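You operate a simulated robot arm through the tools that you are given. There is no shell and no other tool. Be economical: measure what you need, move in short steps, check, and stop when the job is done.

The job below is to be done with a simulated two-armed robot. You get a single attempt, and the scene is never put back.

Task
Rinse, clear the list, cap large tube 61 and switch the sampler off.
Fine: the tube ends in its hole. Set down upright: large tube.

It is judged by the outcome, as a careful person would: the job done as asked, and still so three seconds after it is handed in. It fails if anything else is knocked over, pushed out of place, dropped, spilled or broken. Lids that push on must go on centred and level and be pressed home; caps that screw on are set level and turned clockwise until they are tight.

Robot
Two 7-joint arms with two-finger parallel grippers on one trunk, on a base that drives. Base frame: it is fixed to the floor where the robot stands at the start and does not move with it; the origin is under the middle of the robot, x ahead of it, y to its left, z up; the surface under the hand at the start is at about z = 0.194. Units: m, degrees, N and s.
The left shoulder is at the start at [0.05, 0.168, 1.146], the right one opposite. With the tool pointing down near the work surface each hand reaches from about 0.1 to 0.34 m from the robot's upright axis, wherever it stands, measured 20 degrees to its own side. Places, roughly: arm lock lever [1.1, 0, 1]; depth switch [0.8, 0.1, 0.9]; dwell switch [0.8, 0, 0.9]; fuse holder [0.8, -0.1, 0.9]; sampler bench [0.8, -0.4, 0.9]; sampler power switch [0.8, 0.2, 0.9]. Payload 1.57 kg a hand.
The TCP of each hand is the grasp point between the finger pads, 0.03 m short of the fingertips. In the tool frame z runs along the fingers and y along their closing line. The gripper opens to 0.08 m. The fingers are 0.017 m wide and 0.012 m thick; the gripper's body (0.04 by 0.082 m) begins 0.08 m behind the TCP.
Orientation is that of the tool frame in the base frame, as a unit quaternion [x, y, z, w]. With the fingers straight down and closing along the base's y, the tool's x points along the base's -x, its y along +y and its z along -z.

Tools
- The arms move only by the tool servo_tool. It takes "left_increments", "right_increments" or both (then of equal length, played together; a hand with none holds still); each is a list of rows, each a list of 6 numbers: the shift along the base's x, y, z in m, then the turn, a rotation vector about the base's x, y, z in degrees. In form: [[dx, dy, dz, ax, ay, az], ...]. A call has 1 to 8 rows; each row is the pose to reach, as a shift and turn from the pose commanded when the call began. "left_claw" and "right_claw" are, for a hand that has rows, the gripper command, from -1 (shut) to 1 (fully open), values between in proportion, set as the call begins (left out, the last holds). A row lasts 0.2 s, in which the tool goes at most 0.05 m and 8.6 degrees; a call with a longer step from one row to the next is refused whole, and so is a gripper value outside its range. A pose out of reach is approached as far as the arm can. The call stops where the force on the tool passes 40 N (or 10 N more than at its start, if that is more) or the arm is blocked; 0.2 s more then pass. Each finger travels about 0.045 m/s and halts on what it meets, pressing with about 21 N; the grip force reading is that of the motor and also rises with nothing between the fingers. The clock runs only during rows and for 0.2 s after the last one: add rows that repeat a pose to give the fingers time. The reply holds the time, the measured pose of the TCP, the force on the tool along the base axes, the opening and the grip force, in the units named above and with some noise, with the torque about the TCP (base axes, N m) and any sound that the robot's microphone picked up.
- Cameras (640 x 400 px; columns grow to the right, rows downward): "scene" is now at [0.1319, -0.0146, 1.4029]; the picture's right is [-0.18, -0.98, 0.00], its down [-0.12, 0.02, -0.99] and it looks along [0.98, -0.17, -0.12] (base axes); focal length 289 px, centre (320, 200). "left" rides on the left gripper at [0.072, 0.007, -0.122] in its tool frame; the picture's right is [-0.09, 1.00, 0.00], its down [-0.84, -0.08, -0.54] and it looks along [-0.54, -0.05, 0.84] (tool axes); focal length 238 px, centre (320, 200). "right" rides on the right gripper at [0.072, -0.007, -0.122] in its tool frame; the picture's right is [0.09, 1.00, 0.00], its down [-0.84, 0.08, -0.54] and it looks along [-0.54, 0.05, 0.84] (tool axes); focal length 238 px, centre (320, 200). There is no depth. A picture from a camera that has moved, and an enlarged one, comes with that camera's place and axes in the base frame and with its lens.
- camera(camera): a new picture of that camera. The clock stands still meanwhile.
- slide_trunk(by): slides the trunk up (or, below 0, down) by that many m; the arms and the scene camera ride with it, the base frame stays. It gives what a move gives, with no picture.
- steer(legs): drives the robot by 1 to 6 legs, each [ahead, left, turn to the left] in m, m and degrees, along the robot's own axes; the way and the turn of a leg run together, so that a leg with both is an arc; at most 1.5 m and 180 degrees a leg. The arms and the cameras ride along, it lands a little off, and it stops where it bumps. It gives what a move gives.
- head_to(pan, tilt): turns the head with the scene camera to pan (to the left, within 80 degrees either way) and tilt (down, from -29 to 69), counted from straight ahead of the robot. It gives what a move gives.
- close_up(camera, box): a new picture of the part [left, top, right, bottom] of that camera's present view, enlarged. The clock stands still meanwhile.
- finish_job(): hands the job in; it is judged then, once.

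Work in short steps. Places have to be worked out from the pictures, the camera data and where the tool is seen: move nearer, look again, correct. Check each grasp and each placing, and mend what went wrong. You have 120 turns and 92 pictures in all, those below and enlarged ones among them. Open the grippers and draw the arms clear of the work before you hand the job in, unless the task says otherwise; then end with one line.

The tools are called after "Call:" as name(argument=value, ...) on one line, values as JSON. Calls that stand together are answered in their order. servo_tool: Moves the arms, as the interface text tells. Its arguments: {"type":"object","properties":{"left_increments":{"type":"array","items":{"type":"array","items":{"type":"number"}}},"left_claw":{"type":"number"},"right_increments":{"type":"array","items":{"type":"array","items":{"type":"number"}}},"right_claw":{"type":"number"}},"required":[]} The other tools are called the same way: slide_trunk (by) slides the trunk up or down; steer (legs) drives the base; head_to (pan, tilt) turns the head that bears the scene camera; camera (camera) takes a picture; close_up (camera, box) takes an enlarged picture of a part of a camera's view; finish_job () hands the job in.

At the start:

```text
time_s: 0.0
left_position: [0.4014, 0.0782, 1.3171]
left_tcp_rot: [0.0, 1.0, 0.0, 0.0]
left_contact_force: [0.8, -0.2, 0.3]
left_torque: [0.0, 0.01, 0.01]
left_grip_width: 0.0802
left_gripper_force: 0.1
right_position: [0.3586, -0.1998, 1.2741]
right_tcp_rot: [0.0, 1.0, 0.0, 0.0]
right_contact_force: [0.3, 0.4, -0.2]
right_torque: [0.0, -0.01, 0.01]
right_grip_width: 0.0799
right_gripper_force: 0.1
trunk travel left (down, up): [-0.315, 0.128]
robot x, y, heading: [-0.0019, -0.0003, -0.1]
head pan, tilt: [-10.1, 6.9]
```

scene: 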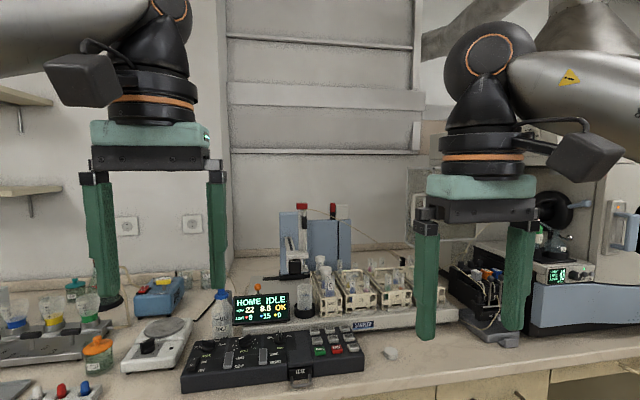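
right: 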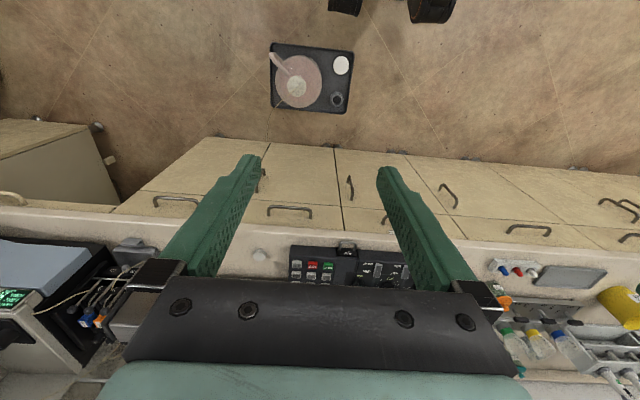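
left: 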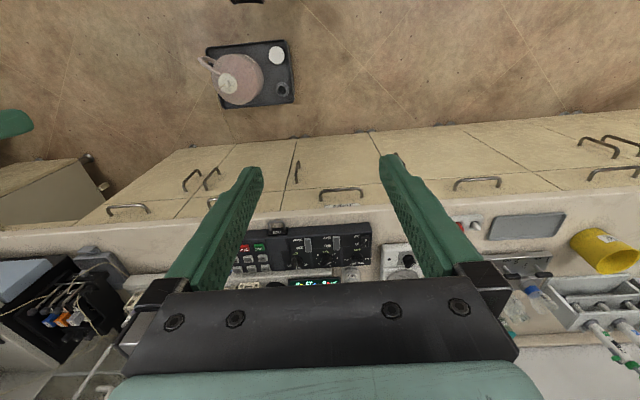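

I'll start by enlarging the control panel and the display area to read labels.

Call:
close_up(camera="scene", box=[170, 270, 410, 400])

Call:
close_up(camera="scene", box=[260, 190, 480, 330])

Call:
close_up(camera="scene", box=[0, 260, 240, 400])

```text
2.67 times, centred on (290, 335) of scene
camera zoom: at [0.1319, -0.0146, 1.4029], right [-0.18, -0.98, 0.0], down [-0.12, 0.02, -0.99], along [0.98, -0.17, -0.12], focal length 770 px, centre (400, -160)
```

zoom: 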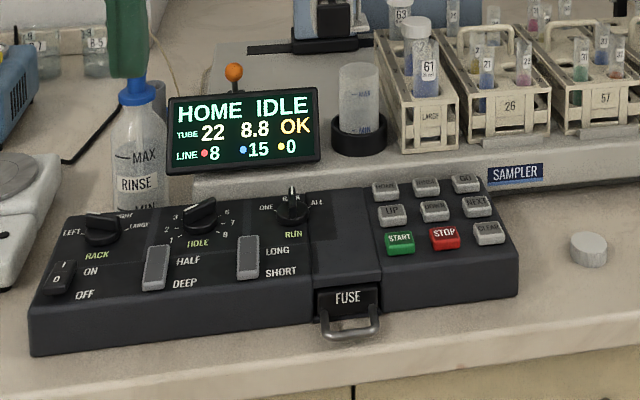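

```text
2.86 times, centred on (370, 260) of scene
camera zoom: at [0.1319, -0.0146, 1.4029], right [-0.18, -0.98, 0.0], down [-0.12, 0.02, -0.99], along [0.98, -0.17, -0.12], focal length 825 px, centre (177, 29)
```

zoom: 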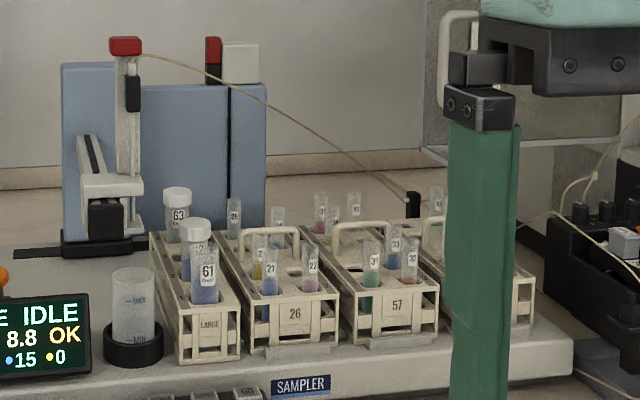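

```text
2.67 times, centred on (120, 330) of scene
camera zoom: at [0.1319, -0.0146, 1.4029], right [-0.18, -0.98, 0.0], down [-0.12, 0.02, -0.99], along [0.98, -0.17, -0.12], focal length 770 px, centre (853, -147)
```

zoom: 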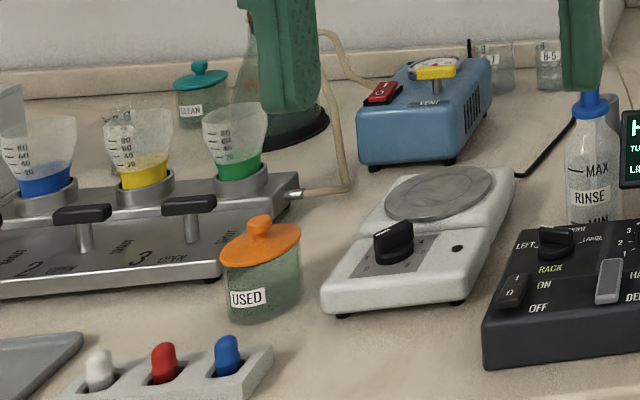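

The display, panel, tube 61 (open) and a loose grey-white cap on the bench are visible. There's a jug on a tray on the floor near my path, so I look down before driving.

Call:
head_to(pan=-10, tilt=60)

Call:
camera(camera="scene")

```text
time_s: 1.2
left_position: [0.4036, 0.0777, 1.3172]
left_tcp_rot: [-0.001, 1.0, 0.0, 0.0]
left_contact_force: [-0.2, 0.3, -0.1]
left_torque: [0.03, -0.01, 0.01]
left_grip_width: 0.0801
left_gripper_force: 0.0
right_position: [0.3576, -0.2004, 1.276]
right_tcp_rot: [0.0, 1.0, 0.0, 0.0]
right_contact_force: [-0.8, 0.4, -0.2]
right_torque: [-0.01, -0.03, 0.03]
right_grip_width: 0.08
right_gripper_force: 0.1
trunk travel left (down, up): [-0.315, 0.128]
robot x, y, heading: [-0.001, 0.0013, -0.3]
head pan, tilt: [-10.0, 60.0]
```

```text
85 pictures are left
camera scene: at [0.1067, -0.01, 1.3234], right [-0.17, -0.98, 0.0], down [-0.85, 0.15, -0.5], along [0.49, -0.09, -0.87], focal length 289 px, centre (320, 200)
```

scene: 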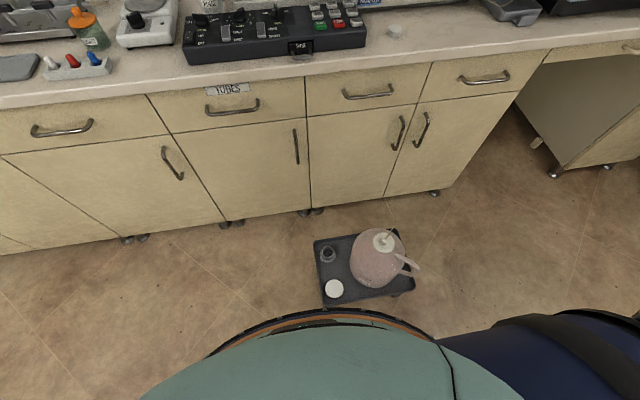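

The kettle trolley stands on the floor at about (0.42, -0.26), directly in front of the base. I test how far the right arm reaches from here before considering a drive.

Call:
servo_tool(right_increments=[[0.045, -0.015, 0, 0, 0, 0], [0.09, -0.03, 0, 0, 0, 0], [0.135, -0.045, 0, 0, 0, 0], [0.18, -0.06, 0, 0, 0, 0], [0.225, -0.075, 0, 0, 0, 0], [0.27, -0.09, 0, 0, 0, 0], [0.315, -0.1, 0, 0, 0, 0], [0.36, -0.1, 0, 0, 0, 0]])

```text
time_s: 3.0
left_position: [0.4044, 0.0755, 1.3171]
left_tcp_rot: [0.0, 1.0, 0.001, 0.0]
left_contact_force: [0.7, 0.7, 0.6]
left_torque: [0.03, 0.0, 0.0]
left_grip_width: 0.0801
left_gripper_force: 0.0
right_position: [0.5573, -0.2788, 1.2048]
right_tcp_rot: [0.001, 1.0, 0.001, 0.001]
right_contact_force: [0.2, -0.3, 0.3]
right_torque: [0.05, -0.02, 0.02]
right_grip_width: 0.0799
right_gripper_force: 0.1
right hand out of reach, approached as far as the arm can: row 4, 5, 6, 7, 8
trunk travel left (down, up): [-0.315, 0.128]
robot x, y, heading: [0.0007, 0.0002, 0.0]
head pan, tilt: [-10.0, 60.0]
```

The reach at this height ends around x = 0.56, but the tube is near x = 1.15, so I have to drive. I retract the right hand, then sidestep left past the trolley, which reaches to about y = -0.06.

Call:
servo_tool(right_increments=[[-0.04, 0.01, 0, 0, 0, 0], [-0.08, 0.02, 0, 0, 0, 0], [-0.12, 0.03, 0, 0, 0, 0], [-0.16, 0.04, 0, 0, 0, 0], [-0.2, 0.05, 0, 0, 0, 0], [-0.25, 0.06, 0, 0, 0, 0], [-0.3, 0.07, 0, 0, 0, 0], [-0.34, 0.09, 0.02, 0, 0, 0]])

Call:
steer(legs=[[0, 0.3, 0]])

Call:
head_to(pan=-25, tilt=60)

Call:
camera(camera="scene")

```text
refused: row 6 steps farther than a row can; nothing moved
```

```text
time_s: 6.2
left_position: [0.4029, 0.3765, 1.318]
left_tcp_rot: [0.0, 1.0, 0.0, 0.0]
left_contact_force: [-0.5, -0.3, -0.2]
left_torque: [-0.03, -0.01, -0.04]
left_grip_width: 0.0801
left_gripper_force: 0.2
right_position: [0.5578, 0.02, 1.2064]
right_tcp_rot: [0.001, 1.0, -0.001, 0.001]
right_contact_force: [-0.1, 1.2, -0.1]
right_torque: [0.02, 0.0, 0.01]
right_grip_width: 0.0798
right_gripper_force: 0.0
trunk travel left (down, up): [-0.315, 0.128]
robot x, y, heading: [-0.0024, 0.2974, -0.1]
head pan, tilt: [-10.0, 60.0]
```

```text
time_s: 7.0
left_position: [0.4039, 0.3753, 1.3179]
left_tcp_rot: [0.0, 1.0, 0.0, 0.0]
left_contact_force: [0.0, -0.4, 1.4]
left_torque: [0.03, -0.03, 0.01]
left_grip_width: 0.0799
left_gripper_force: 0.1
right_position: [0.5577, 0.0201, 1.2057]
right_tcp_rot: [0.0, 1.0, 0.0, 0.0]
right_contact_force: [-0.3, -0.6, 0.2]
right_torque: [-0.02, 0.0, -0.01]
right_grip_width: 0.08
right_gripper_force: 0.1
trunk travel left (down, up): [-0.315, 0.128]
robot x, y, heading: [0.0, 0.3006, -0.1]
head pan, tilt: [-25.0, 60.0]
```

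```text
84 pictures are left
camera scene: at [0.1015, 0.2715, 1.3234], right [-0.42, -0.91, 0.0], down [-0.79, 0.37, -0.5], along [0.45, -0.21, -0.87], focal length 289 px, centre (320, 200)
```

scene: 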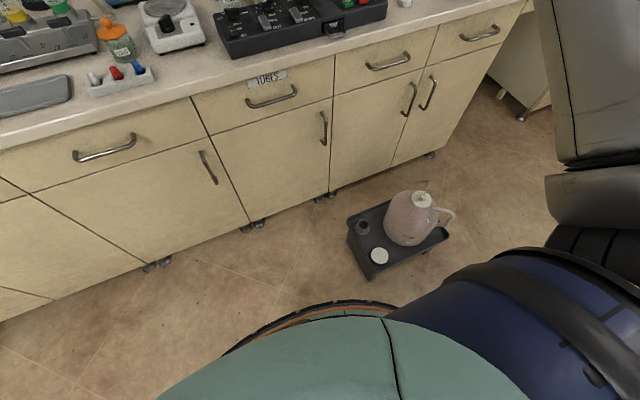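

The trolley's left edge lies at y ≈ -0.07 to -0.11, so the way ahead at y = 0.3 should be clear. I drive ahead in two legs, with the hands well above the bench items.

Call:
steer(legs=[[0.2, 0, 0], [0.15, 0, 0]])

Call:
camera(camera="scene")

```text
time_s: 9.6
left_position: [0.7521, 0.3751, 1.3178]
left_tcp_rot: [0.001, 1.0, 0.0, 0.0]
left_contact_force: [0.4, 0.2, -0.5]
left_torque: [0.01, 0.02, 0.02]
left_grip_width: 0.0804
left_gripper_force: 0.1
right_position: [0.9068, 0.021, 1.2051]
right_tcp_rot: [0.0, 1.0, 0.0, 0.001]
right_contact_force: [-0.6, 0.2, -0.5]
right_torque: [-0.02, 0.02, -0.01]
right_grip_width: 0.0801
right_gripper_force: 0.2
trunk travel left (down, up): [-0.315, 0.128]
robot x, y, heading: [0.3483, 0.3004, -0.1]
head pan, tilt: [-25.0, 60.0]
```

```text
83 pictures are left
camera scene: at [0.451, 0.2718, 1.3233], right [-0.42, -0.91, 0.0], down [-0.79, 0.37, -0.5], along [0.45, -0.21, -0.87], focal length 289 px, centre (320, 200)
```

scene: 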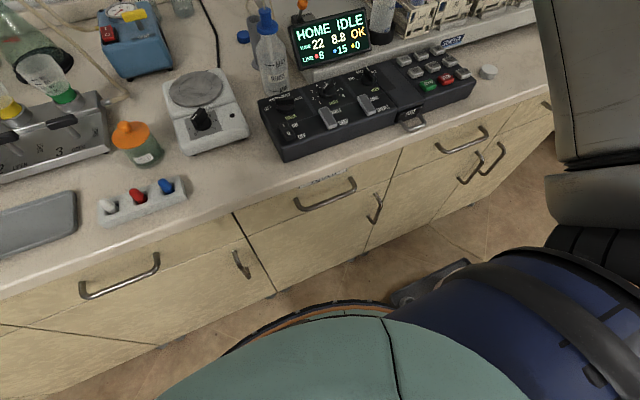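

The base clears the trolley. I go 0.09 m further ahead and 0.05 m right, then turn left in place so that the right shoulder comes forward.

Call:
steer(legs=[[0.09, 0, 0], [0, -0.04, 0], [0, 0, 35]])

Call:
head_to(pan=-75, tilt=40)

Call:
camera(camera="scene")

```text
time_s: 13.0
left_position: [0.725, 0.5548, 1.3181]
left_tcp_rot: [-0.3, 0.954, 0.0, 0.0]
left_contact_force: [0.5, -0.3, 0.1]
left_torque: [-0.01, -0.01, 0.0]
left_grip_width: 0.0801
left_gripper_force: 0.0
right_position: [1.0545, 0.3509, 1.2065]
right_tcp_rot: [-0.301, 0.954, 0.0, 0.0]
right_contact_force: [-0.5, -0.4, -0.4]
right_torque: [-0.02, -0.02, 0.01]
right_grip_width: 0.0802
right_gripper_force: 0.1
trunk travel left (down, up): [-0.315, 0.128]
robot x, y, heading: [0.435, 0.2571, 35.1]
head pan, tilt: [-25.0, 60.0]
```

```text
time_s: 14.1
left_position: [0.7238, 0.554, 1.3175]
left_tcp_rot: [-0.302, 0.953, -0.001, 0.0]
left_contact_force: [-0.8, 0.4, -0.1]
left_torque: [0.0, -0.01, -0.02]
left_grip_width: 0.08
left_gripper_force: 0.0
right_position: [1.0535, 0.3509, 1.2066]
right_tcp_rot: [-0.301, 0.954, 0.001, 0.001]
right_contact_force: [0.5, 0.4, 0.6]
right_torque: [0.0, 0.03, 0.02]
right_grip_width: 0.0803
right_gripper_force: 0.0
trunk travel left (down, up): [-0.315, 0.128]
robot x, y, heading: [0.4389, 0.2569, 35.0]
head pan, tilt: [-75.0, 40.0]
```

```text
82 pictures are left
camera scene: at [0.5372, 0.2287, 1.3501], right [-0.64, -0.77, 0.0], down [-0.49, 0.41, -0.77], along [0.59, -0.49, -0.64], focal length 289 px, centre (320, 200)
```

scene: 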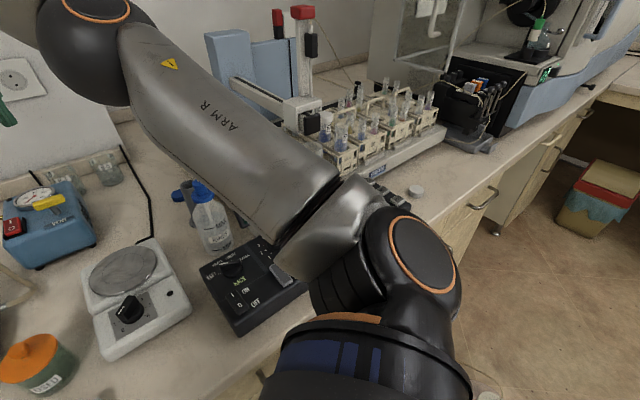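

The drive ended without a bump. Now I swing the right hand back towards the sampler's front and look with its camera.

Call:
servo_tool(right_increments=[[-0.02, -0.045, 0, 0, 0, 0], [-0.04, -0.09, 0, 0, 0, 0], [-0.06, -0.135, 0, 0, 0, 0], [-0.08, -0.18, 0, 0, 0, 0], [-0.1, -0.225, 0, 0, 0, 0], [-0.12, -0.27, 0, 0, 0, 0], [-0.14, -0.315, 0, 0, 0, 0], [-0.16, -0.36, 0, 0, 0, 0]])

Call:
servo_tool(right_increments=[[0.0, -0.05, 0, 0, 0, -8], [0, -0.1, 0, 0, 0, -16], [0, -0.15, 0, 0, 0, -24], [0, -0.15, 0, 0, 0, -32]])

Call:
camera(camera="right")

Call:
camera(camera="scene")

```text
time_s: 15.9
left_position: [0.7236, 0.5531, 1.3183]
left_tcp_rot: [-0.301, 0.954, 0.0, -0.001]
left_contact_force: [1.1, -0.3, 0.7]
left_torque: [0.01, 0.0, -0.02]
left_grip_width: 0.0799
left_gripper_force: 0.1
right_position: [0.9745, 0.0805, 1.1783]
right_tcp_rot: [-0.3, 0.954, 0.001, 0.0]
right_contact_force: [0.4, -0.5, -1.1]
right_torque: [0.04, 0.03, -0.01]
right_grip_width: 0.08
right_gripper_force: 0.1
right hand out of reach, approached as far as the arm can: row 6, 7, 8
trunk travel left (down, up): [-0.315, 0.128]
robot x, y, heading: [0.4364, 0.2597, 35.0]
head pan, tilt: [-75.0, 40.0]
```

```text
time_s: 16.9
left_position: [0.7235, 0.5552, 1.3179]
left_tcp_rot: [-0.301, 0.954, 0.0, 0.001]
left_contact_force: [0.4, -0.2, -0.6]
left_torque: [0.0, -0.02, -0.01]
left_grip_width: 0.0803
left_gripper_force: 0.1
right_position: [1.053, -0.0391, 1.1651]
right_tcp_rot: [-0.025, 1.0, 0.0, 0.002]
right_contact_force: [-0.1, 0.0, 0.6]
right_torque: [0.02, -0.01, -0.02]
right_grip_width: 0.0798
right_gripper_force: 0.0
right hand out of reach, approached as far as the arm can: row 1, 2, 3, 4
trunk travel left (down, up): [-0.315, 0.128]
robot x, y, heading: [0.4403, 0.2597, 34.8]
head pan, tilt: [-75.0, 40.0]
```

```text
81 pictures are left
camera right: at [0.9823, -0.0497, 1.2876], right [-0.14, 0.99, 0.0], down [0.83, 0.12, 0.54], along [0.54, 0.08, -0.84], focal length 238 px, centre (320, 200)
```

right: 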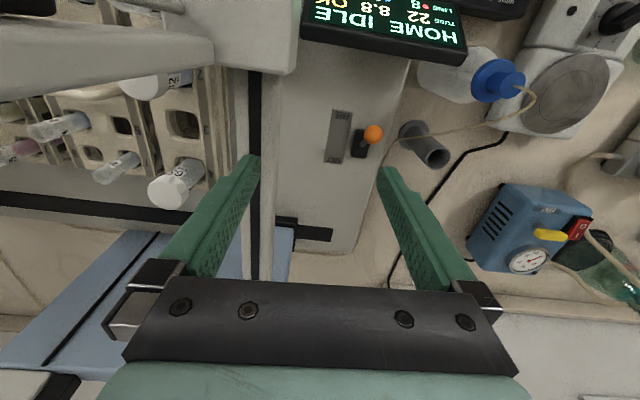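

```text
80 pictures are left
camera scene: at [0.5368, 0.2292, 1.3502], right [-0.64, -0.77, 0.0], down [-0.49, 0.41, -0.77], along [0.59, -0.49, -0.64], focal length 289 px, centre (320, 200)
```

scene: 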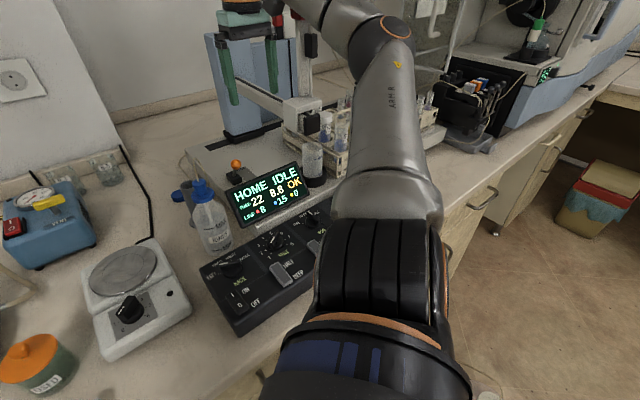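

The arm is at an awkward joint limit reaching sideways, and the fingers are close to the sampler's gantry. I back the hand off the way it came; afterwards I'll face the robot toward the work instead.

Call:
servo_tool(right_increments=[[0.0, 0.0, 0.04, 0, 0, 8], [0, 0.04, 0.05, 0, 0, 16], [0, 0.08, 0.06, 0, 0, 24], [0, 0.12, 0.06, 0, 0, 32], [0, 0.16, 0.06, 0, 0, 32], [0, 0.2, 0.06, 0, 0, 32], [0, 0.24, 0.06, 0, 0, 32], [0, 0.28, 0.06, 0, 0, 32]])

Call:
servo_tool(right_increments=[[0.0, 0.04, 0.0, 0, 0, 0], [-0.03, 0.05, 0.0, 0, 0, 0], [-0.06, 0.05, 0.0, 0, 0, 0], [-0.09, 0.05, 0.0, 0, 0, 0], [-0.12, 0.05, 0, 0, 0, 0], [-0.15, 0.03, 0, 0, 0, 0]])

```text
time_s: 18.7
left_position: [0.7242, 0.5544, 1.3183]
left_tcp_rot: [-0.301, 0.954, 0.0, 0.0]
left_contact_force: [-0.3, 0.4, -0.3]
left_torque: [0.0, -0.01, 0.0]
left_grip_width: 0.0799
left_gripper_force: 0.0
right_position: [1.0534, 0.2399, 1.2254]
right_tcp_rot: [-0.301, 0.954, 0.0, 0.001]
right_contact_force: [-0.2, 0.1, -0.9]
right_torque: [0.03, 0.01, -0.03]
right_grip_width: 0.0803
right_gripper_force: 0.1
right hand out of reach, approached as far as the arm can: row 1, 2, 3, 4, 5, 6
trunk travel left (down, up): [-0.315, 0.128]
robot x, y, heading: [0.4411, 0.2603, 34.9]
head pan, tilt: [-75.0, 40.0]
```

```text
time_s: 20.1
left_position: [0.7236, 0.5529, 1.3181]
left_tcp_rot: [-0.301, 0.954, 0.0, 0.001]
left_contact_force: [-0.8, -0.2, 0.3]
left_torque: [0.05, -0.05, -0.04]
left_grip_width: 0.08
left_gripper_force: 0.2
right_position: [0.9017, 0.2683, 1.2255]
right_tcp_rot: [-0.301, 0.954, 0.001, 0.002]
right_contact_force: [1.3, -0.7, -0.7]
right_torque: [0.01, -0.02, 0.0]
right_grip_width: 0.0799
right_gripper_force: 0.0
trunk travel left (down, up): [-0.315, 0.128]
robot x, y, heading: [0.439, 0.2607, 35.2]
head pan, tilt: [-75.0, 40.0]
```

The right hand is back in front. I turn the robot to face the sampler and look.

Call:
steer(legs=[[0, 0, -55]])

Call:
head_to(pan=-10, tilt=35)

Call:
camera(camera="scene")

```text
time_s: 23.0
left_position: [0.8431, 0.1938, 1.3175]
left_tcp_rot: [0.174, 0.985, -0.001, 0.0]
left_contact_force: [-0.6, 0.1, 0.0]
left_torque: [0.0, -0.03, 0.03]
left_grip_width: 0.0803
left_gripper_force: 0.1
right_position: [0.7133, -0.1159, 1.225]
right_tcp_rot: [0.175, 0.985, 0.0, 0.0]
right_contact_force: [0.1, 0.2, 0.4]
right_torque: [0.03, 0.0, 0.02]
right_grip_width: 0.08
right_gripper_force: 0.1
trunk travel left (down, up): [-0.315, 0.128]
robot x, y, heading: [0.435, 0.2571, -20.3]
head pan, tilt: [-75.0, 40.0]
```

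```text
time_s: 24.4
left_position: [0.8429, 0.194, 1.3181]
left_tcp_rot: [0.174, 0.985, 0.0, 0.0]
left_contact_force: [0.1, 0.9, -0.5]
left_torque: [0.01, 0.03, 0.01]
left_grip_width: 0.0801
left_gripper_force: 0.1
right_position: [0.7128, -0.1163, 1.225]
right_tcp_rot: [0.174, 0.985, -0.001, 0.0]
right_contact_force: [-0.7, -0.2, -0.4]
right_torque: [-0.01, 0.0, -0.03]
right_grip_width: 0.0799
right_gripper_force: 0.0
trunk travel left (down, up): [-0.315, 0.128]
robot x, y, heading: [0.4405, 0.2578, -20.2]
head pan, tilt: [-10.0, 35.0]
```

```text
79 pictures are left
camera scene: at [0.5531, 0.2025, 1.3577], right [-0.5, -0.87, 0.0], down [-0.5, 0.29, -0.82], along [0.71, -0.41, -0.57], focal length 289 px, centre (320, 200)
```

scene: 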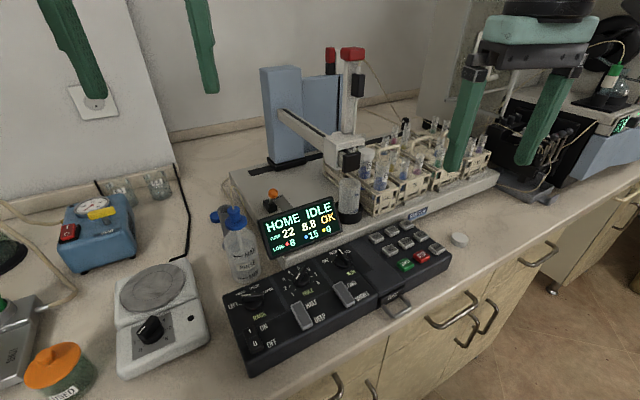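

Call:
close_up(camera="scene", box=[320, 130, 500, 250])

Call:
close_up(camera="scene", box=[220, 220, 480, 380])

```text
3.33 times, centred on (410, 190) of scene
camera zoom: at [0.5531, 0.2025, 1.3577], right [-0.5, -0.87, 0.0], down [-0.5, 0.29, -0.82], along [0.71, -0.41, -0.57], focal length 962 px, centre (20, 233)
```

zoom: 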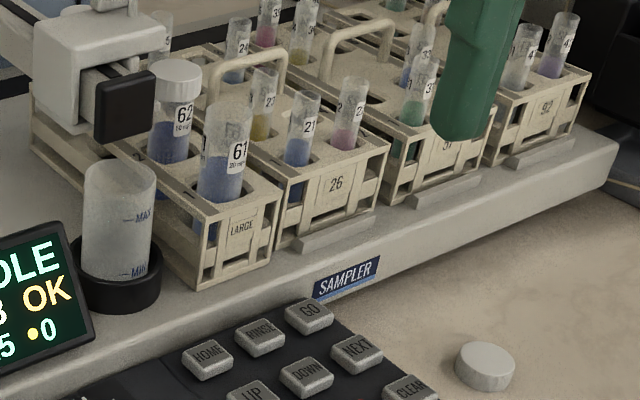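

```text
2.46 times, centred on (350, 300) of scene
camera zoom: at [0.5531, 0.2025, 1.3577], right [-0.5, -0.87, 0.0], down [-0.5, 0.29, -0.82], along [0.71, -0.41, -0.57], focal length 711 px, centre (246, -46)
```

zoom: 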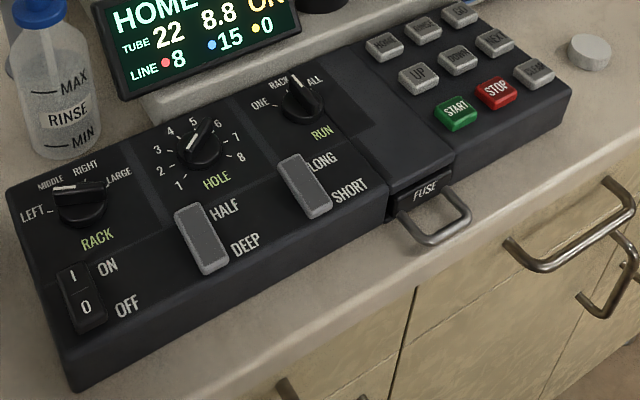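

I triangulate: RINSE ≈ (0.890, -0.175, 0.942), CLEAR ≈ (0.802, -0.218, 0.941), power rocker ≈ (0.813, 0.172, 0.93), tube 61 mouth ≈ (0.967, -0.195, 1.07), cap ≈ (0.818, -0.322, 0.90). I bring the closed right hand above RINSE.

Call:
servo_tool(right_increments=[[0.035, -0.012, -0.02, 0, 0, 0], [0.07, -0.024, -0.04, 0, 0, 0], [0.105, -0.036, -0.07, 0, 0, 0], [0.14, -0.048, -0.1, 0, 0, 0], [0.177, -0.059, -0.13, 0, 0, 0], [0.177, -0.059, -0.17, 0, 0, 0], [0.177, -0.059, -0.19, 0, 0, 0]], right_claw=-1)

Call:
camera(camera="right")

Call:
camera(camera="scene")

```text
time_s: 25.9
left_position: [0.8434, 0.1943, 1.3172]
left_tcp_rot: [0.173, 0.985, 0.0, 0.0]
left_contact_force: [0.0, -0.2, -0.3]
left_torque: [0.0, 0.03, 0.01]
left_grip_width: 0.0801
left_gripper_force: 0.0
right_position: [0.8889, -0.1751, 1.0351]
right_tcp_rot: [0.174, 0.985, -0.001, 0.002]
right_contact_force: [-0.7, 0.5, -0.2]
right_torque: [0.04, 0.01, -0.02]
right_grip_width: 0.0
right_gripper_force: 20.6
trunk travel left (down, up): [-0.315, 0.128]
robot x, y, heading: [0.439, 0.259, -20.0]
head pan, tilt: [-10.0, 35.0]
```

```text
76 pictures are left
camera right: at [0.8214, -0.1564, 1.1565], right [0.25, 0.97, 0.0], down [0.81, -0.21, 0.54], along [0.53, -0.14, -0.84], focal length 238 px, centre (320, 200)
```

right: 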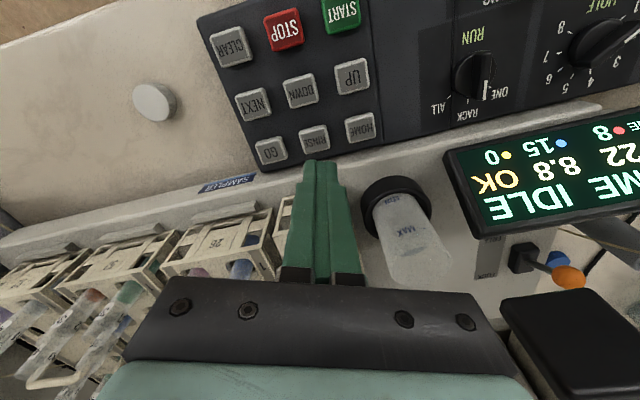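

```text
75 pictures are left
camera scene: at [0.5534, 0.2027, 1.3577], right [-0.5, -0.87, 0.0], down [-0.5, 0.29, -0.82], along [0.71, -0.41, -0.57], focal length 289 px, centre (320, 200)
```

scene: 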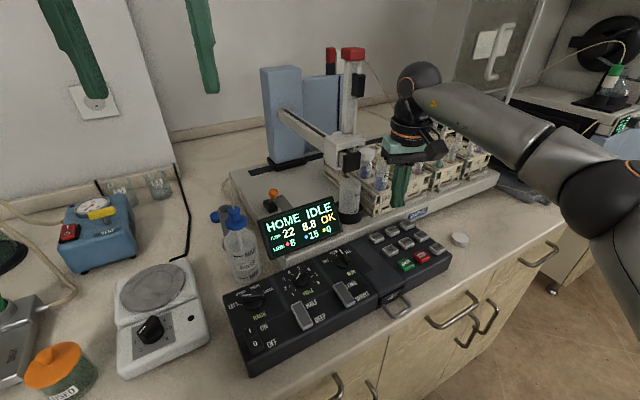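

The hand camera confirms RINSE under the fingertips at ≈(0.889, -0.180). I tilt the tool 14° so that the gripper body stays clear of the tubes, then press down and lift.

Call:
servo_tool(right_increments=[[-0.004, -0.003, -0.015, -2.4, -6.6, 0], [-0.008, -0.003, -0.035, -4.8, -13.2, 0], [-0.008, -0.003, -0.055, -4.8, -13.2, 0], [-0.008, -0.003, -0.063, -4.8, -13.2, 0], [-0.008, -0.003, -0.068, -4.8, -13.2, 0], [-0.008, -0.003, -0.072, -4.8, -13.2, 0]])

```text
time_s: 27.4
left_position: [0.8439, 0.195, 1.3172]
left_tcp_rot: [0.174, 0.985, -0.001, 0.0]
left_contact_force: [-1.5, 0.3, -0.7]
left_torque: [-0.01, -0.03, 0.01]
left_grip_width: 0.0802
left_gripper_force: 0.1
right_position: [0.8824, -0.1774, 0.9639]
right_tcp_rot: [0.173, 0.977, -0.022, 0.123]
right_contact_force: [-2.0, 1.1, 3.0]
right_torque: [0.03, 0.06, -0.04]
right_grip_width: 0.0001
right_gripper_force: 20.8
trunk travel left (down, up): [-0.315, 0.128]
robot x, y, heading: [0.441, 0.2611, -19.9]
head pan, tilt: [-10.0, 35.0]
heard: click
```

Contact at about 3 N with a click. I lift a little and look at the display.

Call:
servo_tool(right_increments=[[0, 0, 0.02, 0, 0, 0], [0, 0, 0.05, 0, 0, 0]])

Call:
camera(camera="scene")

Call:
close_up(camera="right", box=[340, 120, 640, 320])

```text
time_s: 27.9
left_position: [0.8436, 0.1934, 1.3184]
left_tcp_rot: [0.173, 0.985, 0.0, -0.001]
left_contact_force: [0.0, -0.9, 0.1]
left_torque: [-0.02, -0.02, 0.02]
left_grip_width: 0.08
left_gripper_force: 0.1
right_position: [0.8822, -0.1776, 1.0131]
right_tcp_rot: [0.173, 0.977, -0.021, 0.122]
right_contact_force: [-1.4, 0.3, 0.0]
right_torque: [0.03, 0.02, -0.01]
right_grip_width: 0.0003
right_gripper_force: 20.9
trunk travel left (down, up): [-0.315, 0.128]
robot x, y, heading: [0.436, 0.2599, -20.2]
head pan, tilt: [-10.0, 35.0]
```

```text
74 pictures are left
camera scene: at [0.5531, 0.2028, 1.3577], right [-0.5, -0.87, 0.0], down [-0.5, 0.29, -0.82], along [0.71, -0.41, -0.57], focal length 289 px, centre (320, 200)
```

scene: 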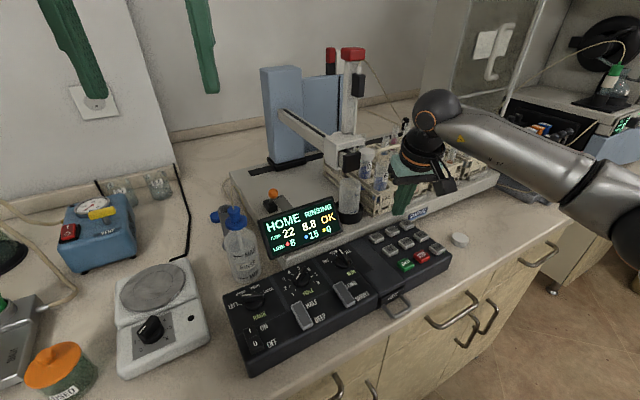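

```text
2.00 times, centred on (490, 220) of right
camera zoom: at [0.7878, -0.1504, 1.1146], right [0.26, 0.97, -0.02], down [0.66, -0.16, 0.73], along [0.7, -0.2, -0.68], focal length 477 px, centre (-20, 160)
```

zoom: 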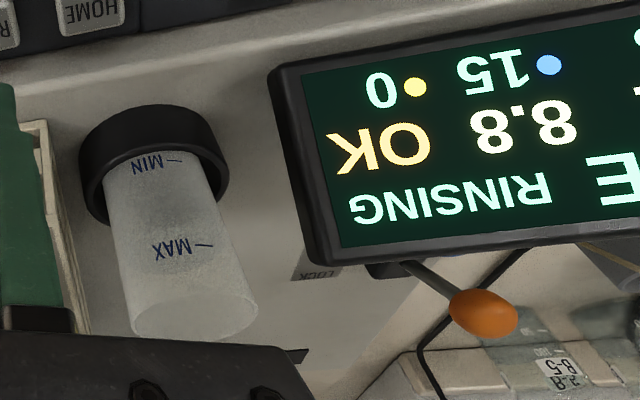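

It shows RINSING. While it runs, I move over CLEAR and then check.

Call:
servo_tool(right_increments=[[-0.03, -0.01, 0.02, 0, 0, 0], [-0.06, -0.025, 0.02, 0, 0, 0], [-0.087, -0.038, 0.02, 0, 0, 0], [-0.087, -0.038, 0.0, 0, 0, 0], [-0.087, -0.038, 0.0, 0, 0, 0], [-0.087, -0.038, 0.0, 0, 0, 0], [-0.087, -0.038, 0.0, 0, 0, 0], [-0.087, -0.038, 0.0, 0, 0, 0]])

Call:
camera(camera="right")

Call:
close_up(camera="scene", box=[240, 130, 400, 260])

```text
time_s: 29.8
left_position: [0.8429, 0.1939, 1.317]
left_tcp_rot: [0.173, 0.985, 0.0, 0.0]
left_contact_force: [-0.1, -0.5, -0.1]
left_torque: [0.0, 0.03, 0.01]
left_grip_width: 0.0801
left_gripper_force: 0.1
right_position: [0.7953, -0.2161, 1.0118]
right_tcp_rot: [0.173, 0.977, -0.021, 0.122]
right_contact_force: [-0.5, 0.6, 0.7]
right_torque: [-0.01, -0.01, -0.01]
right_grip_width: 0.0003
right_gripper_force: 21.3
trunk travel left (down, up): [-0.315, 0.128]
robot x, y, heading: [0.4381, 0.2593, -20.1]
head pan, tilt: [-10.0, 35.0]
```

```text
72 pictures are left
camera right: at [0.7009, -0.1881, 1.1138], right [0.26, 0.97, -0.02], down [0.66, -0.16, 0.73], along [0.7, -0.2, -0.68], focal length 238 px, centre (320, 200)
```

right: 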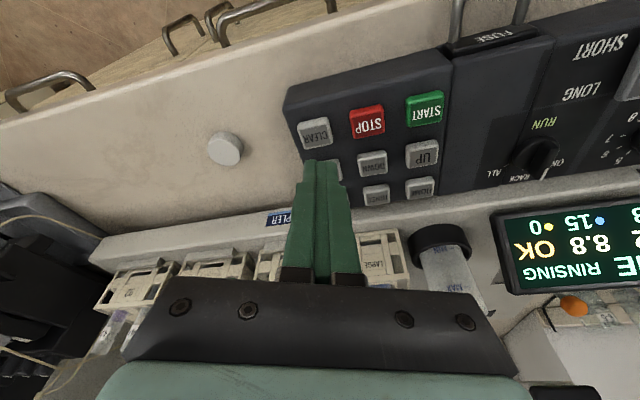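

```text
3.08 times, centred on (320, 195) of scene
camera zoom: at [0.5532, 0.2026, 1.3577], right [-0.5, -0.87, 0.0], down [-0.5, 0.29, -0.82], along [0.71, -0.41, -0.57], focal length 888 px, centre (320, 215)
```

zoom: 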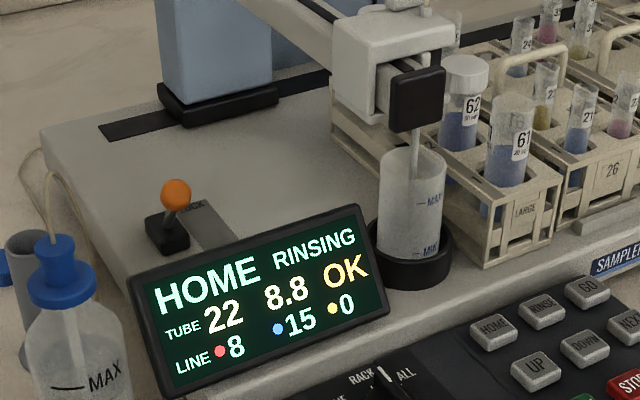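

The probe is down in the rinse cup. I adjust over CLEAR and wait for the rinse to finish.

Call:
servo_tool(right_increments=[[-0.003, -0.004, -0.01, 0, 0, 0], [-0.003, -0.004, -0.01, 0, 0, 0], [-0.003, -0.004, -0.01, 0, 0, 0], [-0.003, -0.004, -0.01, 0, 0, 0], [-0.003, -0.004, -0.01, 0, 0, 0], [-0.003, -0.004, -0.01, 0, 0, 0], [-0.003, -0.004, -0.01, 0, 0, 0], [-0.003, -0.004, -0.01, 0, 0, 0]])

Call:
servo_tool(right_increments=[[0, 0, 0, 0, 0, 0], [0, 0, 0, 0, 0, 0], [0, 0, 0, 0, 0, 0], [0, 0, 0, 0, 0, 0], [0, 0, 0, 0, 0, 0], [0, 0, 0, 0, 0, 0], [0, 0, 0, 0, 0, 0], [0, 0, 0, 0, 0, 0]])

Call:
close_up(camera="scene", box=[240, 130, 400, 260])

```text
time_s: 31.6
left_position: [0.8443, 0.1934, 1.3178]
left_tcp_rot: [0.174, 0.985, 0.0, -0.001]
left_contact_force: [0.0, -0.1, 0.1]
left_torque: [0.02, -0.01, -0.02]
left_grip_width: 0.0801
left_gripper_force: 0.1
right_position: [0.7916, -0.2193, 1.0044]
right_tcp_rot: [0.173, 0.977, -0.021, 0.122]
right_contact_force: [0.0, 0.2, -0.3]
right_torque: [0.01, -0.01, -0.03]
right_grip_width: 0.0
right_gripper_force: 21.4
trunk travel left (down, up): [-0.315, 0.128]
robot x, y, heading: [0.4402, 0.2604, -20.0]
head pan, tilt: [-10.0, 35.0]
```

```text
time_s: 33.4
left_position: [0.8433, 0.1949, 1.3176]
left_tcp_rot: [0.174, 0.985, 0.0, 0.0]
left_contact_force: [0.7, -0.4, 0.4]
left_torque: [0.0, 0.02, 0.01]
left_grip_width: 0.0802
left_gripper_force: 0.1
right_position: [0.792, -0.2191, 1.0027]
right_tcp_rot: [0.173, 0.977, -0.022, 0.121]
right_contact_force: [0.0, -0.9, 0.5]
right_torque: [0.0, -0.01, 0.01]
right_grip_width: 0.0
right_gripper_force: 20.6
trunk travel left (down, up): [-0.315, 0.128]
robot x, y, heading: [0.4394, 0.2561, -20.0]
head pan, tilt: [-10.0, 35.0]
```

```text
3.08 times, centred on (320, 195) of scene
camera zoom: at [0.5531, 0.2026, 1.3577], right [-0.5, -0.87, 0.0], down [-0.5, 0.29, -0.82], along [0.71, -0.41, -0.57], focal length 888 px, centre (320, 215)
```

zoom: 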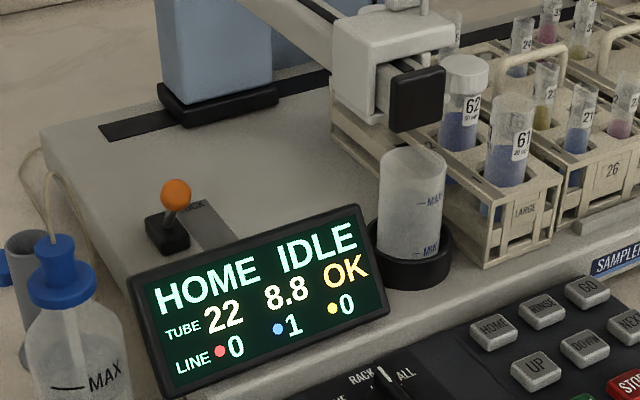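

The rinse is done (IDLE, line down to 0/1/0). Now I press CLEAR.

Call:
servo_tool(right_increments=[[0, 0, -0.02, 0, 0, 0], [0, 0, -0.03, 0, 0, 0], [0, 0, -0.036, 0, 0, 0], [0, 0, -0.04, 0, 0, 0], [0, 0, -0.02, 0, 0, 0], [0, 0, 0.01, 0, 0, 0]])

Call:
close_up(camera="scene", box=[240, 130, 400, 260])

```text
time_s: 34.8
left_position: [0.8448, 0.1944, 1.3176]
left_tcp_rot: [0.174, 0.985, 0.001, 0.0]
left_contact_force: [0.8, -0.3, -0.1]
left_torque: [-0.03, 0.0, -0.01]
left_grip_width: 0.08
left_gripper_force: 0.1
right_position: [0.7915, -0.2201, 1.0144]
right_tcp_rot: [0.173, 0.977, -0.021, 0.121]
right_contact_force: [-0.6, 0.0, -0.2]
right_torque: [0.01, 0.0, -0.04]
right_grip_width: 0.0001
right_gripper_force: 21.1
trunk travel left (down, up): [-0.315, 0.128]
robot x, y, heading: [0.4373, 0.2559, -20.1]
head pan, tilt: [-10.0, 35.0]
heard: click
```

```text
3.08 times, centred on (320, 195) of scene
camera zoom: at [0.5532, 0.2028, 1.3577], right [-0.5, -0.87, 0.0], down [-0.5, 0.29, -0.82], along [0.71, -0.41, -0.57], focal length 888 px, centre (320, 215)
```

zoom: 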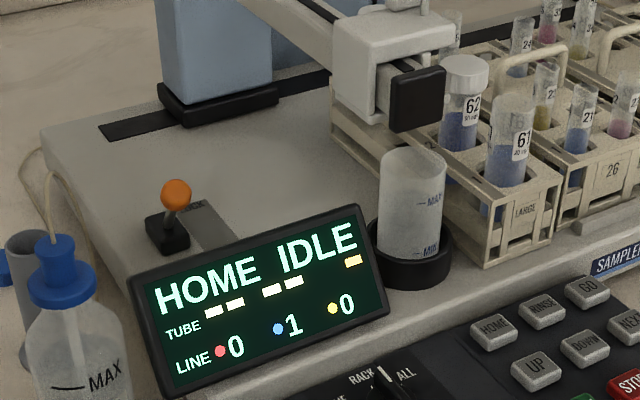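

The list is cleared. The line still shows a trace of 1, so I rinse once more to bring it fully clean.

Call:
servo_tool(right_increments=[[0.03, 0.014, 0.01, 0, 0, 0], [0.06, 0.028, 0.01, 0, 0, 0], [0.09, 0.042, 0.0, 0, 0, 0], [0.09, 0.042, -0.03, 0, 0, 0], [0.09, 0.042, -0.042, 0, 0, 0], [0.09, 0.042, -0.05, 0, 0, 0], [0.09, 0.042, -0.03, 0, 0, 0], [0.09, 0.042, 0.01, 0, 0, 0]])

```text
time_s: 36.5
left_position: [0.8438, 0.1943, 1.3187]
left_tcp_rot: [0.173, 0.985, 0.0, 0.0]
left_contact_force: [0.4, 0.9, 0.7]
left_torque: [0.02, 0.01, 0.02]
left_grip_width: 0.0799
left_gripper_force: 0.0
right_position: [0.8827, -0.1768, 1.0235]
right_tcp_rot: [0.172, 0.977, -0.021, 0.121]
right_contact_force: [-0.2, 0.4, -0.3]
right_torque: [-0.03, 0.01, -0.02]
right_grip_width: 0.0001
right_gripper_force: 21.4
trunk travel left (down, up): [-0.315, 0.128]
robot x, y, heading: [0.439, 0.2588, -20.1]
head pan, tilt: [-10.0, 35.0]
heard: click
```

Second rinse started. I lift the hand and turn the robot 15° to the right for better reach to the cap.

Call:
servo_tool(right_increments=[[-0.03, 0, 0.04, 2.4, 6.6, 0], [-0.06, 0, 0.08, 4.8, 13.2, 0], [-0.09, 0, 0.1, 4.8, 13.2, 0]], right_claw=0.2)

Call:
steer(legs=[[0, 0, -15]])

Call:
head_to(pan=-10, tilt=38)

Call:
camera(camera="scene")

Call:
camera(camera="right")

```text
time_s: 37.4
left_position: [0.8435, 0.1938, 1.3177]
left_tcp_rot: [0.173, 0.985, -0.001, 0.001]
left_contact_force: [-1.2, -0.7, 0.2]
left_torque: [0.0, -0.01, 0.01]
left_grip_width: 0.0801
left_gripper_force: 0.0
right_position: [0.7912, -0.1785, 1.1225]
right_tcp_rot: [0.174, 0.985, 0.0, 0.0]
right_contact_force: [-0.2, 0.3, 0.4]
right_torque: [0.02, -0.01, 0.01]
right_grip_width: 0.0481
right_gripper_force: 0.0
trunk travel left (down, up): [-0.315, 0.128]
robot x, y, heading: [0.4385, 0.2614, -20.2]
head pan, tilt: [-10.0, 35.0]
```

```text
time_s: 38.6
left_position: [0.813, 0.0904, 1.3178]
left_tcp_rot: [0.302, 0.953, 0.0, 0.0]
left_contact_force: [0.0, 0.2, -0.3]
left_torque: [0.04, -0.01, -0.01]
left_grip_width: 0.0799
left_gripper_force: 0.2
right_position: [0.6666, -0.2554, 1.1228]
right_tcp_rot: [0.301, 0.954, -0.001, 0.001]
right_contact_force: [0.2, 0.4, -0.3]
right_torque: [0.02, 0.01, -0.01]
right_grip_width: 0.048
right_gripper_force: 0.1
trunk travel left (down, up): [-0.315, 0.128]
robot x, y, heading: [0.441, 0.2586, -35.2]
head pan, tilt: [-10.0, 35.0]
```

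```text
time_s: 39.3
left_position: [0.813, 0.0906, 1.3182]
left_tcp_rot: [0.302, 0.953, -0.001, -0.001]
left_contact_force: [-0.4, 0.5, -0.7]
left_torque: [0.03, -0.01, 0.01]
left_grip_width: 0.08
left_gripper_force: 0.1
right_position: [0.6671, -0.2548, 1.1221]
right_tcp_rot: [0.301, 0.954, -0.001, 0.001]
right_contact_force: [0.0, 0.5, -0.6]
right_torque: [-0.02, 0.01, 0.0]
right_grip_width: 0.048
right_gripper_force: 0.1
trunk travel left (down, up): [-0.315, 0.128]
robot x, y, heading: [0.4382, 0.2588, -35.2]
head pan, tilt: [-10.0, 38.0]
```

```text
68 pictures are left
camera scene: at [0.533, 0.1763, 1.3531], right [-0.71, -0.71, 0.0], down [-0.43, 0.44, -0.79], along [0.56, -0.56, -0.62], focal length 289 px, centre (320, 200)
```

scene: 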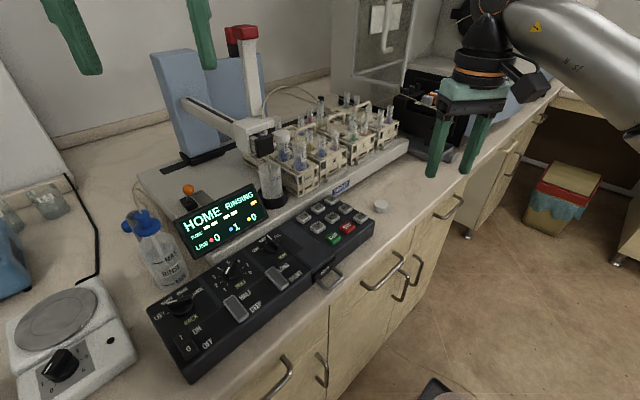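

```text
67 pictures are left
camera right: at [0.6056, -0.2189, 1.245], right [0.5, 0.87, 0.0], down [0.73, -0.42, 0.54], along [0.47, -0.27, -0.84], focal length 238 px, centre (320, 200)
```

right: 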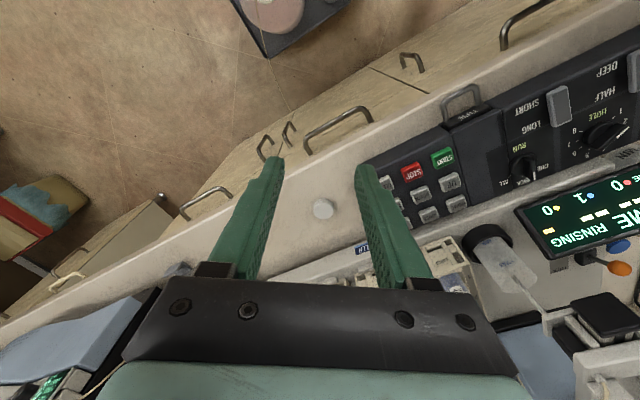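

The cap is at about (0.816, -0.330). I open the gripper and move above it for a closer look.

Call:
servo_tool(right_increments=[[0.035, -0.018, -0.02, 0, 0, 0], [0.07, -0.036, -0.04, 0, 0, 0], [0.11, -0.055, -0.06, 0, 0, 0], [0.149, -0.075, -0.08, 0, 0, 0], [0.149, -0.075, -0.1, 0, 0, 0], [0.149, -0.075, -0.1, 0, 0, 0]], right_claw=1)

Call:
close_up(camera="right", box=[200, 60, 440, 210])

Call:
close_up(camera="scene", box=[250, 110, 420, 220])

```text
time_s: 40.7
left_position: [0.8119, 0.0912, 1.3188]
left_tcp_rot: [0.302, 0.953, 0.0, -0.001]
left_contact_force: [-0.1, 0.3, 0.0]
left_torque: [0.01, 0.04, 0.0]
left_grip_width: 0.0802
left_gripper_force: 0.1
right_position: [0.7962, -0.3079, 1.0445]
right_tcp_rot: [0.301, 0.953, -0.001, 0.001]
right_contact_force: [-0.8, 0.4, 0.0]
right_torque: [-0.01, -0.04, 0.01]
right_grip_width: 0.0799
right_gripper_force: 0.0
right hand out of reach, approached as far as the arm can: row 4, 5, 6
trunk travel left (down, up): [-0.315, 0.128]
robot x, y, heading: [0.4375, 0.2601, -35.1]
head pan, tilt: [-10.0, 38.0]
```

```text
2.67 times, centred on (320, 135) of right
camera zoom: at [0.7338, -0.2716, 1.1668], right [0.5, 0.87, 0.0], down [0.73, -0.42, 0.55], along [0.47, -0.27, -0.84], focal length 636 px, centre (320, 373)
```

zoom: 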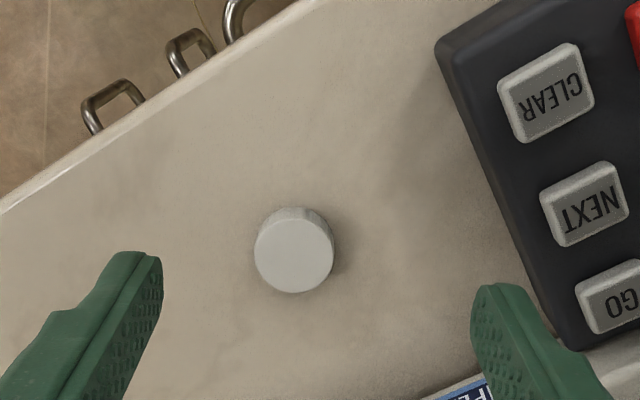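

```text
3.64 times, centred on (335, 165) of scene
camera zoom: at [0.5329, 0.1762, 1.3531], right [-0.71, -0.71, 0.0], down [-0.43, 0.44, -0.79], along [0.56, -0.56, -0.62], focal length 1050 px, centre (266, 327)
```

zoom: 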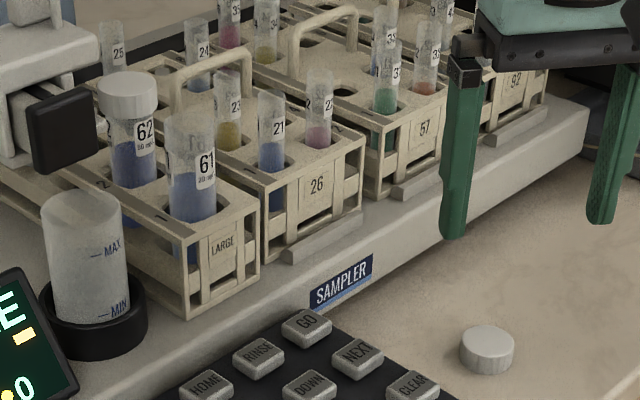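

The hand stops a few cm short of the cap. I nudge the base a little closer to the bench and look at the cap again.

Call:
steer(legs=[[0.048, 0.01, 0]])

Call:
servo_tool(right_increments=[[-0.02, -0.005, 0.0, -4.7, -6.7, 0], [-0.03, -0.01, 0.0, -9.4, -13.4, 0], [-0.03, -0.01, 0, -11.5, -16.4, 0]])

Call:
camera(camera="right")

```text
time_s: 41.6
left_position: [0.8592, 0.0719, 1.3171]
left_tcp_rot: [0.302, 0.953, 0.0, 0.0]
left_contact_force: [0.2, -0.2, -0.2]
left_torque: [-0.04, 0.03, 0.0]
left_grip_width: 0.0798
left_gripper_force: 0.2
right_position: [0.8409, -0.3282, 1.0444]
right_tcp_rot: [0.302, 0.953, 0.0, 0.002]
right_contact_force: [-0.3, 0.2, 0.1]
right_torque: [0.01, -0.01, -0.01]
right_grip_width: 0.08
right_gripper_force: 0.0
trunk travel left (down, up): [-0.315, 0.128]
robot x, y, heading: [0.483, 0.2398, -35.1]
head pan, tilt: [-10.0, 38.0]
```

```text
time_s: 42.4
left_position: [0.8581, 0.0714, 1.3171]
left_tcp_rot: [0.301, 0.954, 0.001, 0.0]
left_contact_force: [-0.9, 0.0, 0.6]
left_torque: [0.0, 0.01, 0.0]
left_grip_width: 0.0799
left_gripper_force: 0.1
right_position: [0.8097, -0.337, 1.0458]
right_tcp_rot: [0.297, 0.938, -0.052, 0.168]
right_contact_force: [0.5, 0.2, 0.9]
right_torque: [0.01, -0.01, 0.0]
right_grip_width: 0.0801
right_gripper_force: 0.1
trunk travel left (down, up): [-0.315, 0.128]
robot x, y, heading: [0.4812, 0.2385, -34.9]
head pan, tilt: [-10.0, 38.0]
```

```text
64 pictures are left
camera right: at [0.7172, -0.2791, 1.1346], right [0.5, 0.86, -0.03], down [0.53, -0.28, 0.8], along [0.68, -0.42, -0.6], focal length 238 px, centre (320, 200)
```

right: 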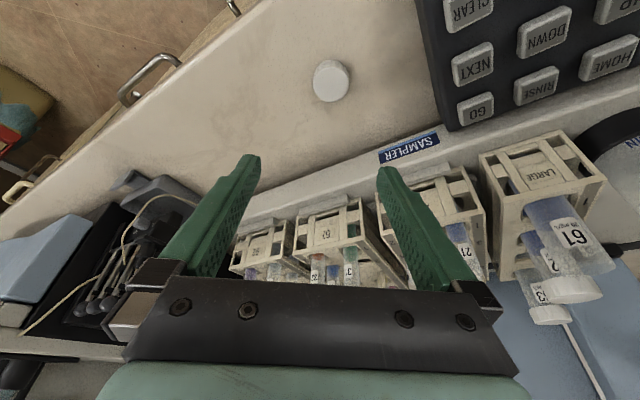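

The cap is seen at ≈(0.818, -0.335) with its top near z 0.90, between the open fingers. I descend to just above bench level and check before closing.

Call:
servo_tool(right_increments=[[0.004, 0.001, -0.04, 0, 0, 0], [0.008, 0.002, -0.08, 0, 0, 0], [0.008, 0.002, -0.11, 0, 0, 0], [0.008, 0.002, -0.118, 0, 0, 0]])

Call:
close_up(camera="right", box=[180, 50, 500, 250])

Call:
close_up(camera="scene", box=[260, 120, 460, 250])

```text
time_s: 43.4
left_position: [0.8563, 0.0716, 1.3177]
left_tcp_rot: [0.302, 0.953, 0.0, -0.001]
left_contact_force: [-0.1, -0.3, 0.2]
left_torque: [-0.04, -0.01, 0.0]
left_grip_width: 0.08
left_gripper_force: 0.1
right_position: [0.8187, -0.3348, 0.9268]
right_tcp_rot: [0.298, 0.938, -0.052, 0.168]
right_contact_force: [0.2, -0.4, -0.6]
right_torque: [0.04, 0.0, 0.03]
right_grip_width: 0.0801
right_gripper_force: 0.1
trunk travel left (down, up): [-0.315, 0.128]
robot x, y, heading: [0.4811, 0.2439, -35.1]
head pan, tilt: [-10.0, 38.0]
```

```text
2.00 times, centred on (340, 150) of right
camera zoom: at [0.726, -0.2771, 1.0168], right [0.5, 0.86, -0.03], down [0.53, -0.28, 0.8], along [0.68, -0.42, -0.6], focal length 477 px, centre (280, 300)
```

zoom: 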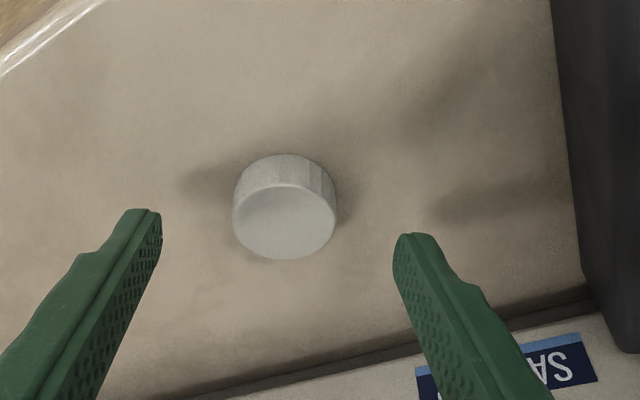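

```text
3.08 times, centred on (360, 185) of scene
camera zoom: at [0.5774, 0.1572, 1.3531], right [-0.71, -0.71, 0.0], down [-0.43, 0.44, -0.79], along [0.56, -0.56, -0.62], focal length 888 px, centre (197, 246)
```

zoom: 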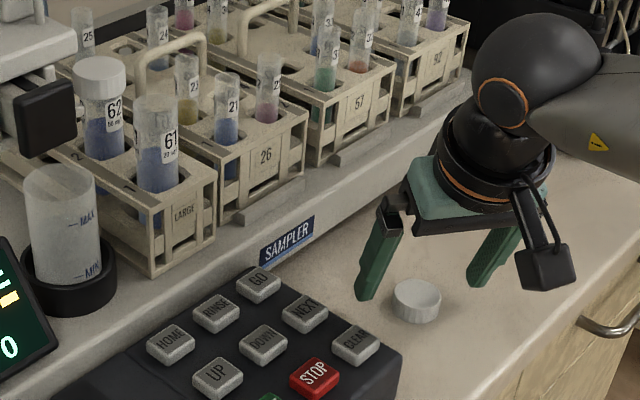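

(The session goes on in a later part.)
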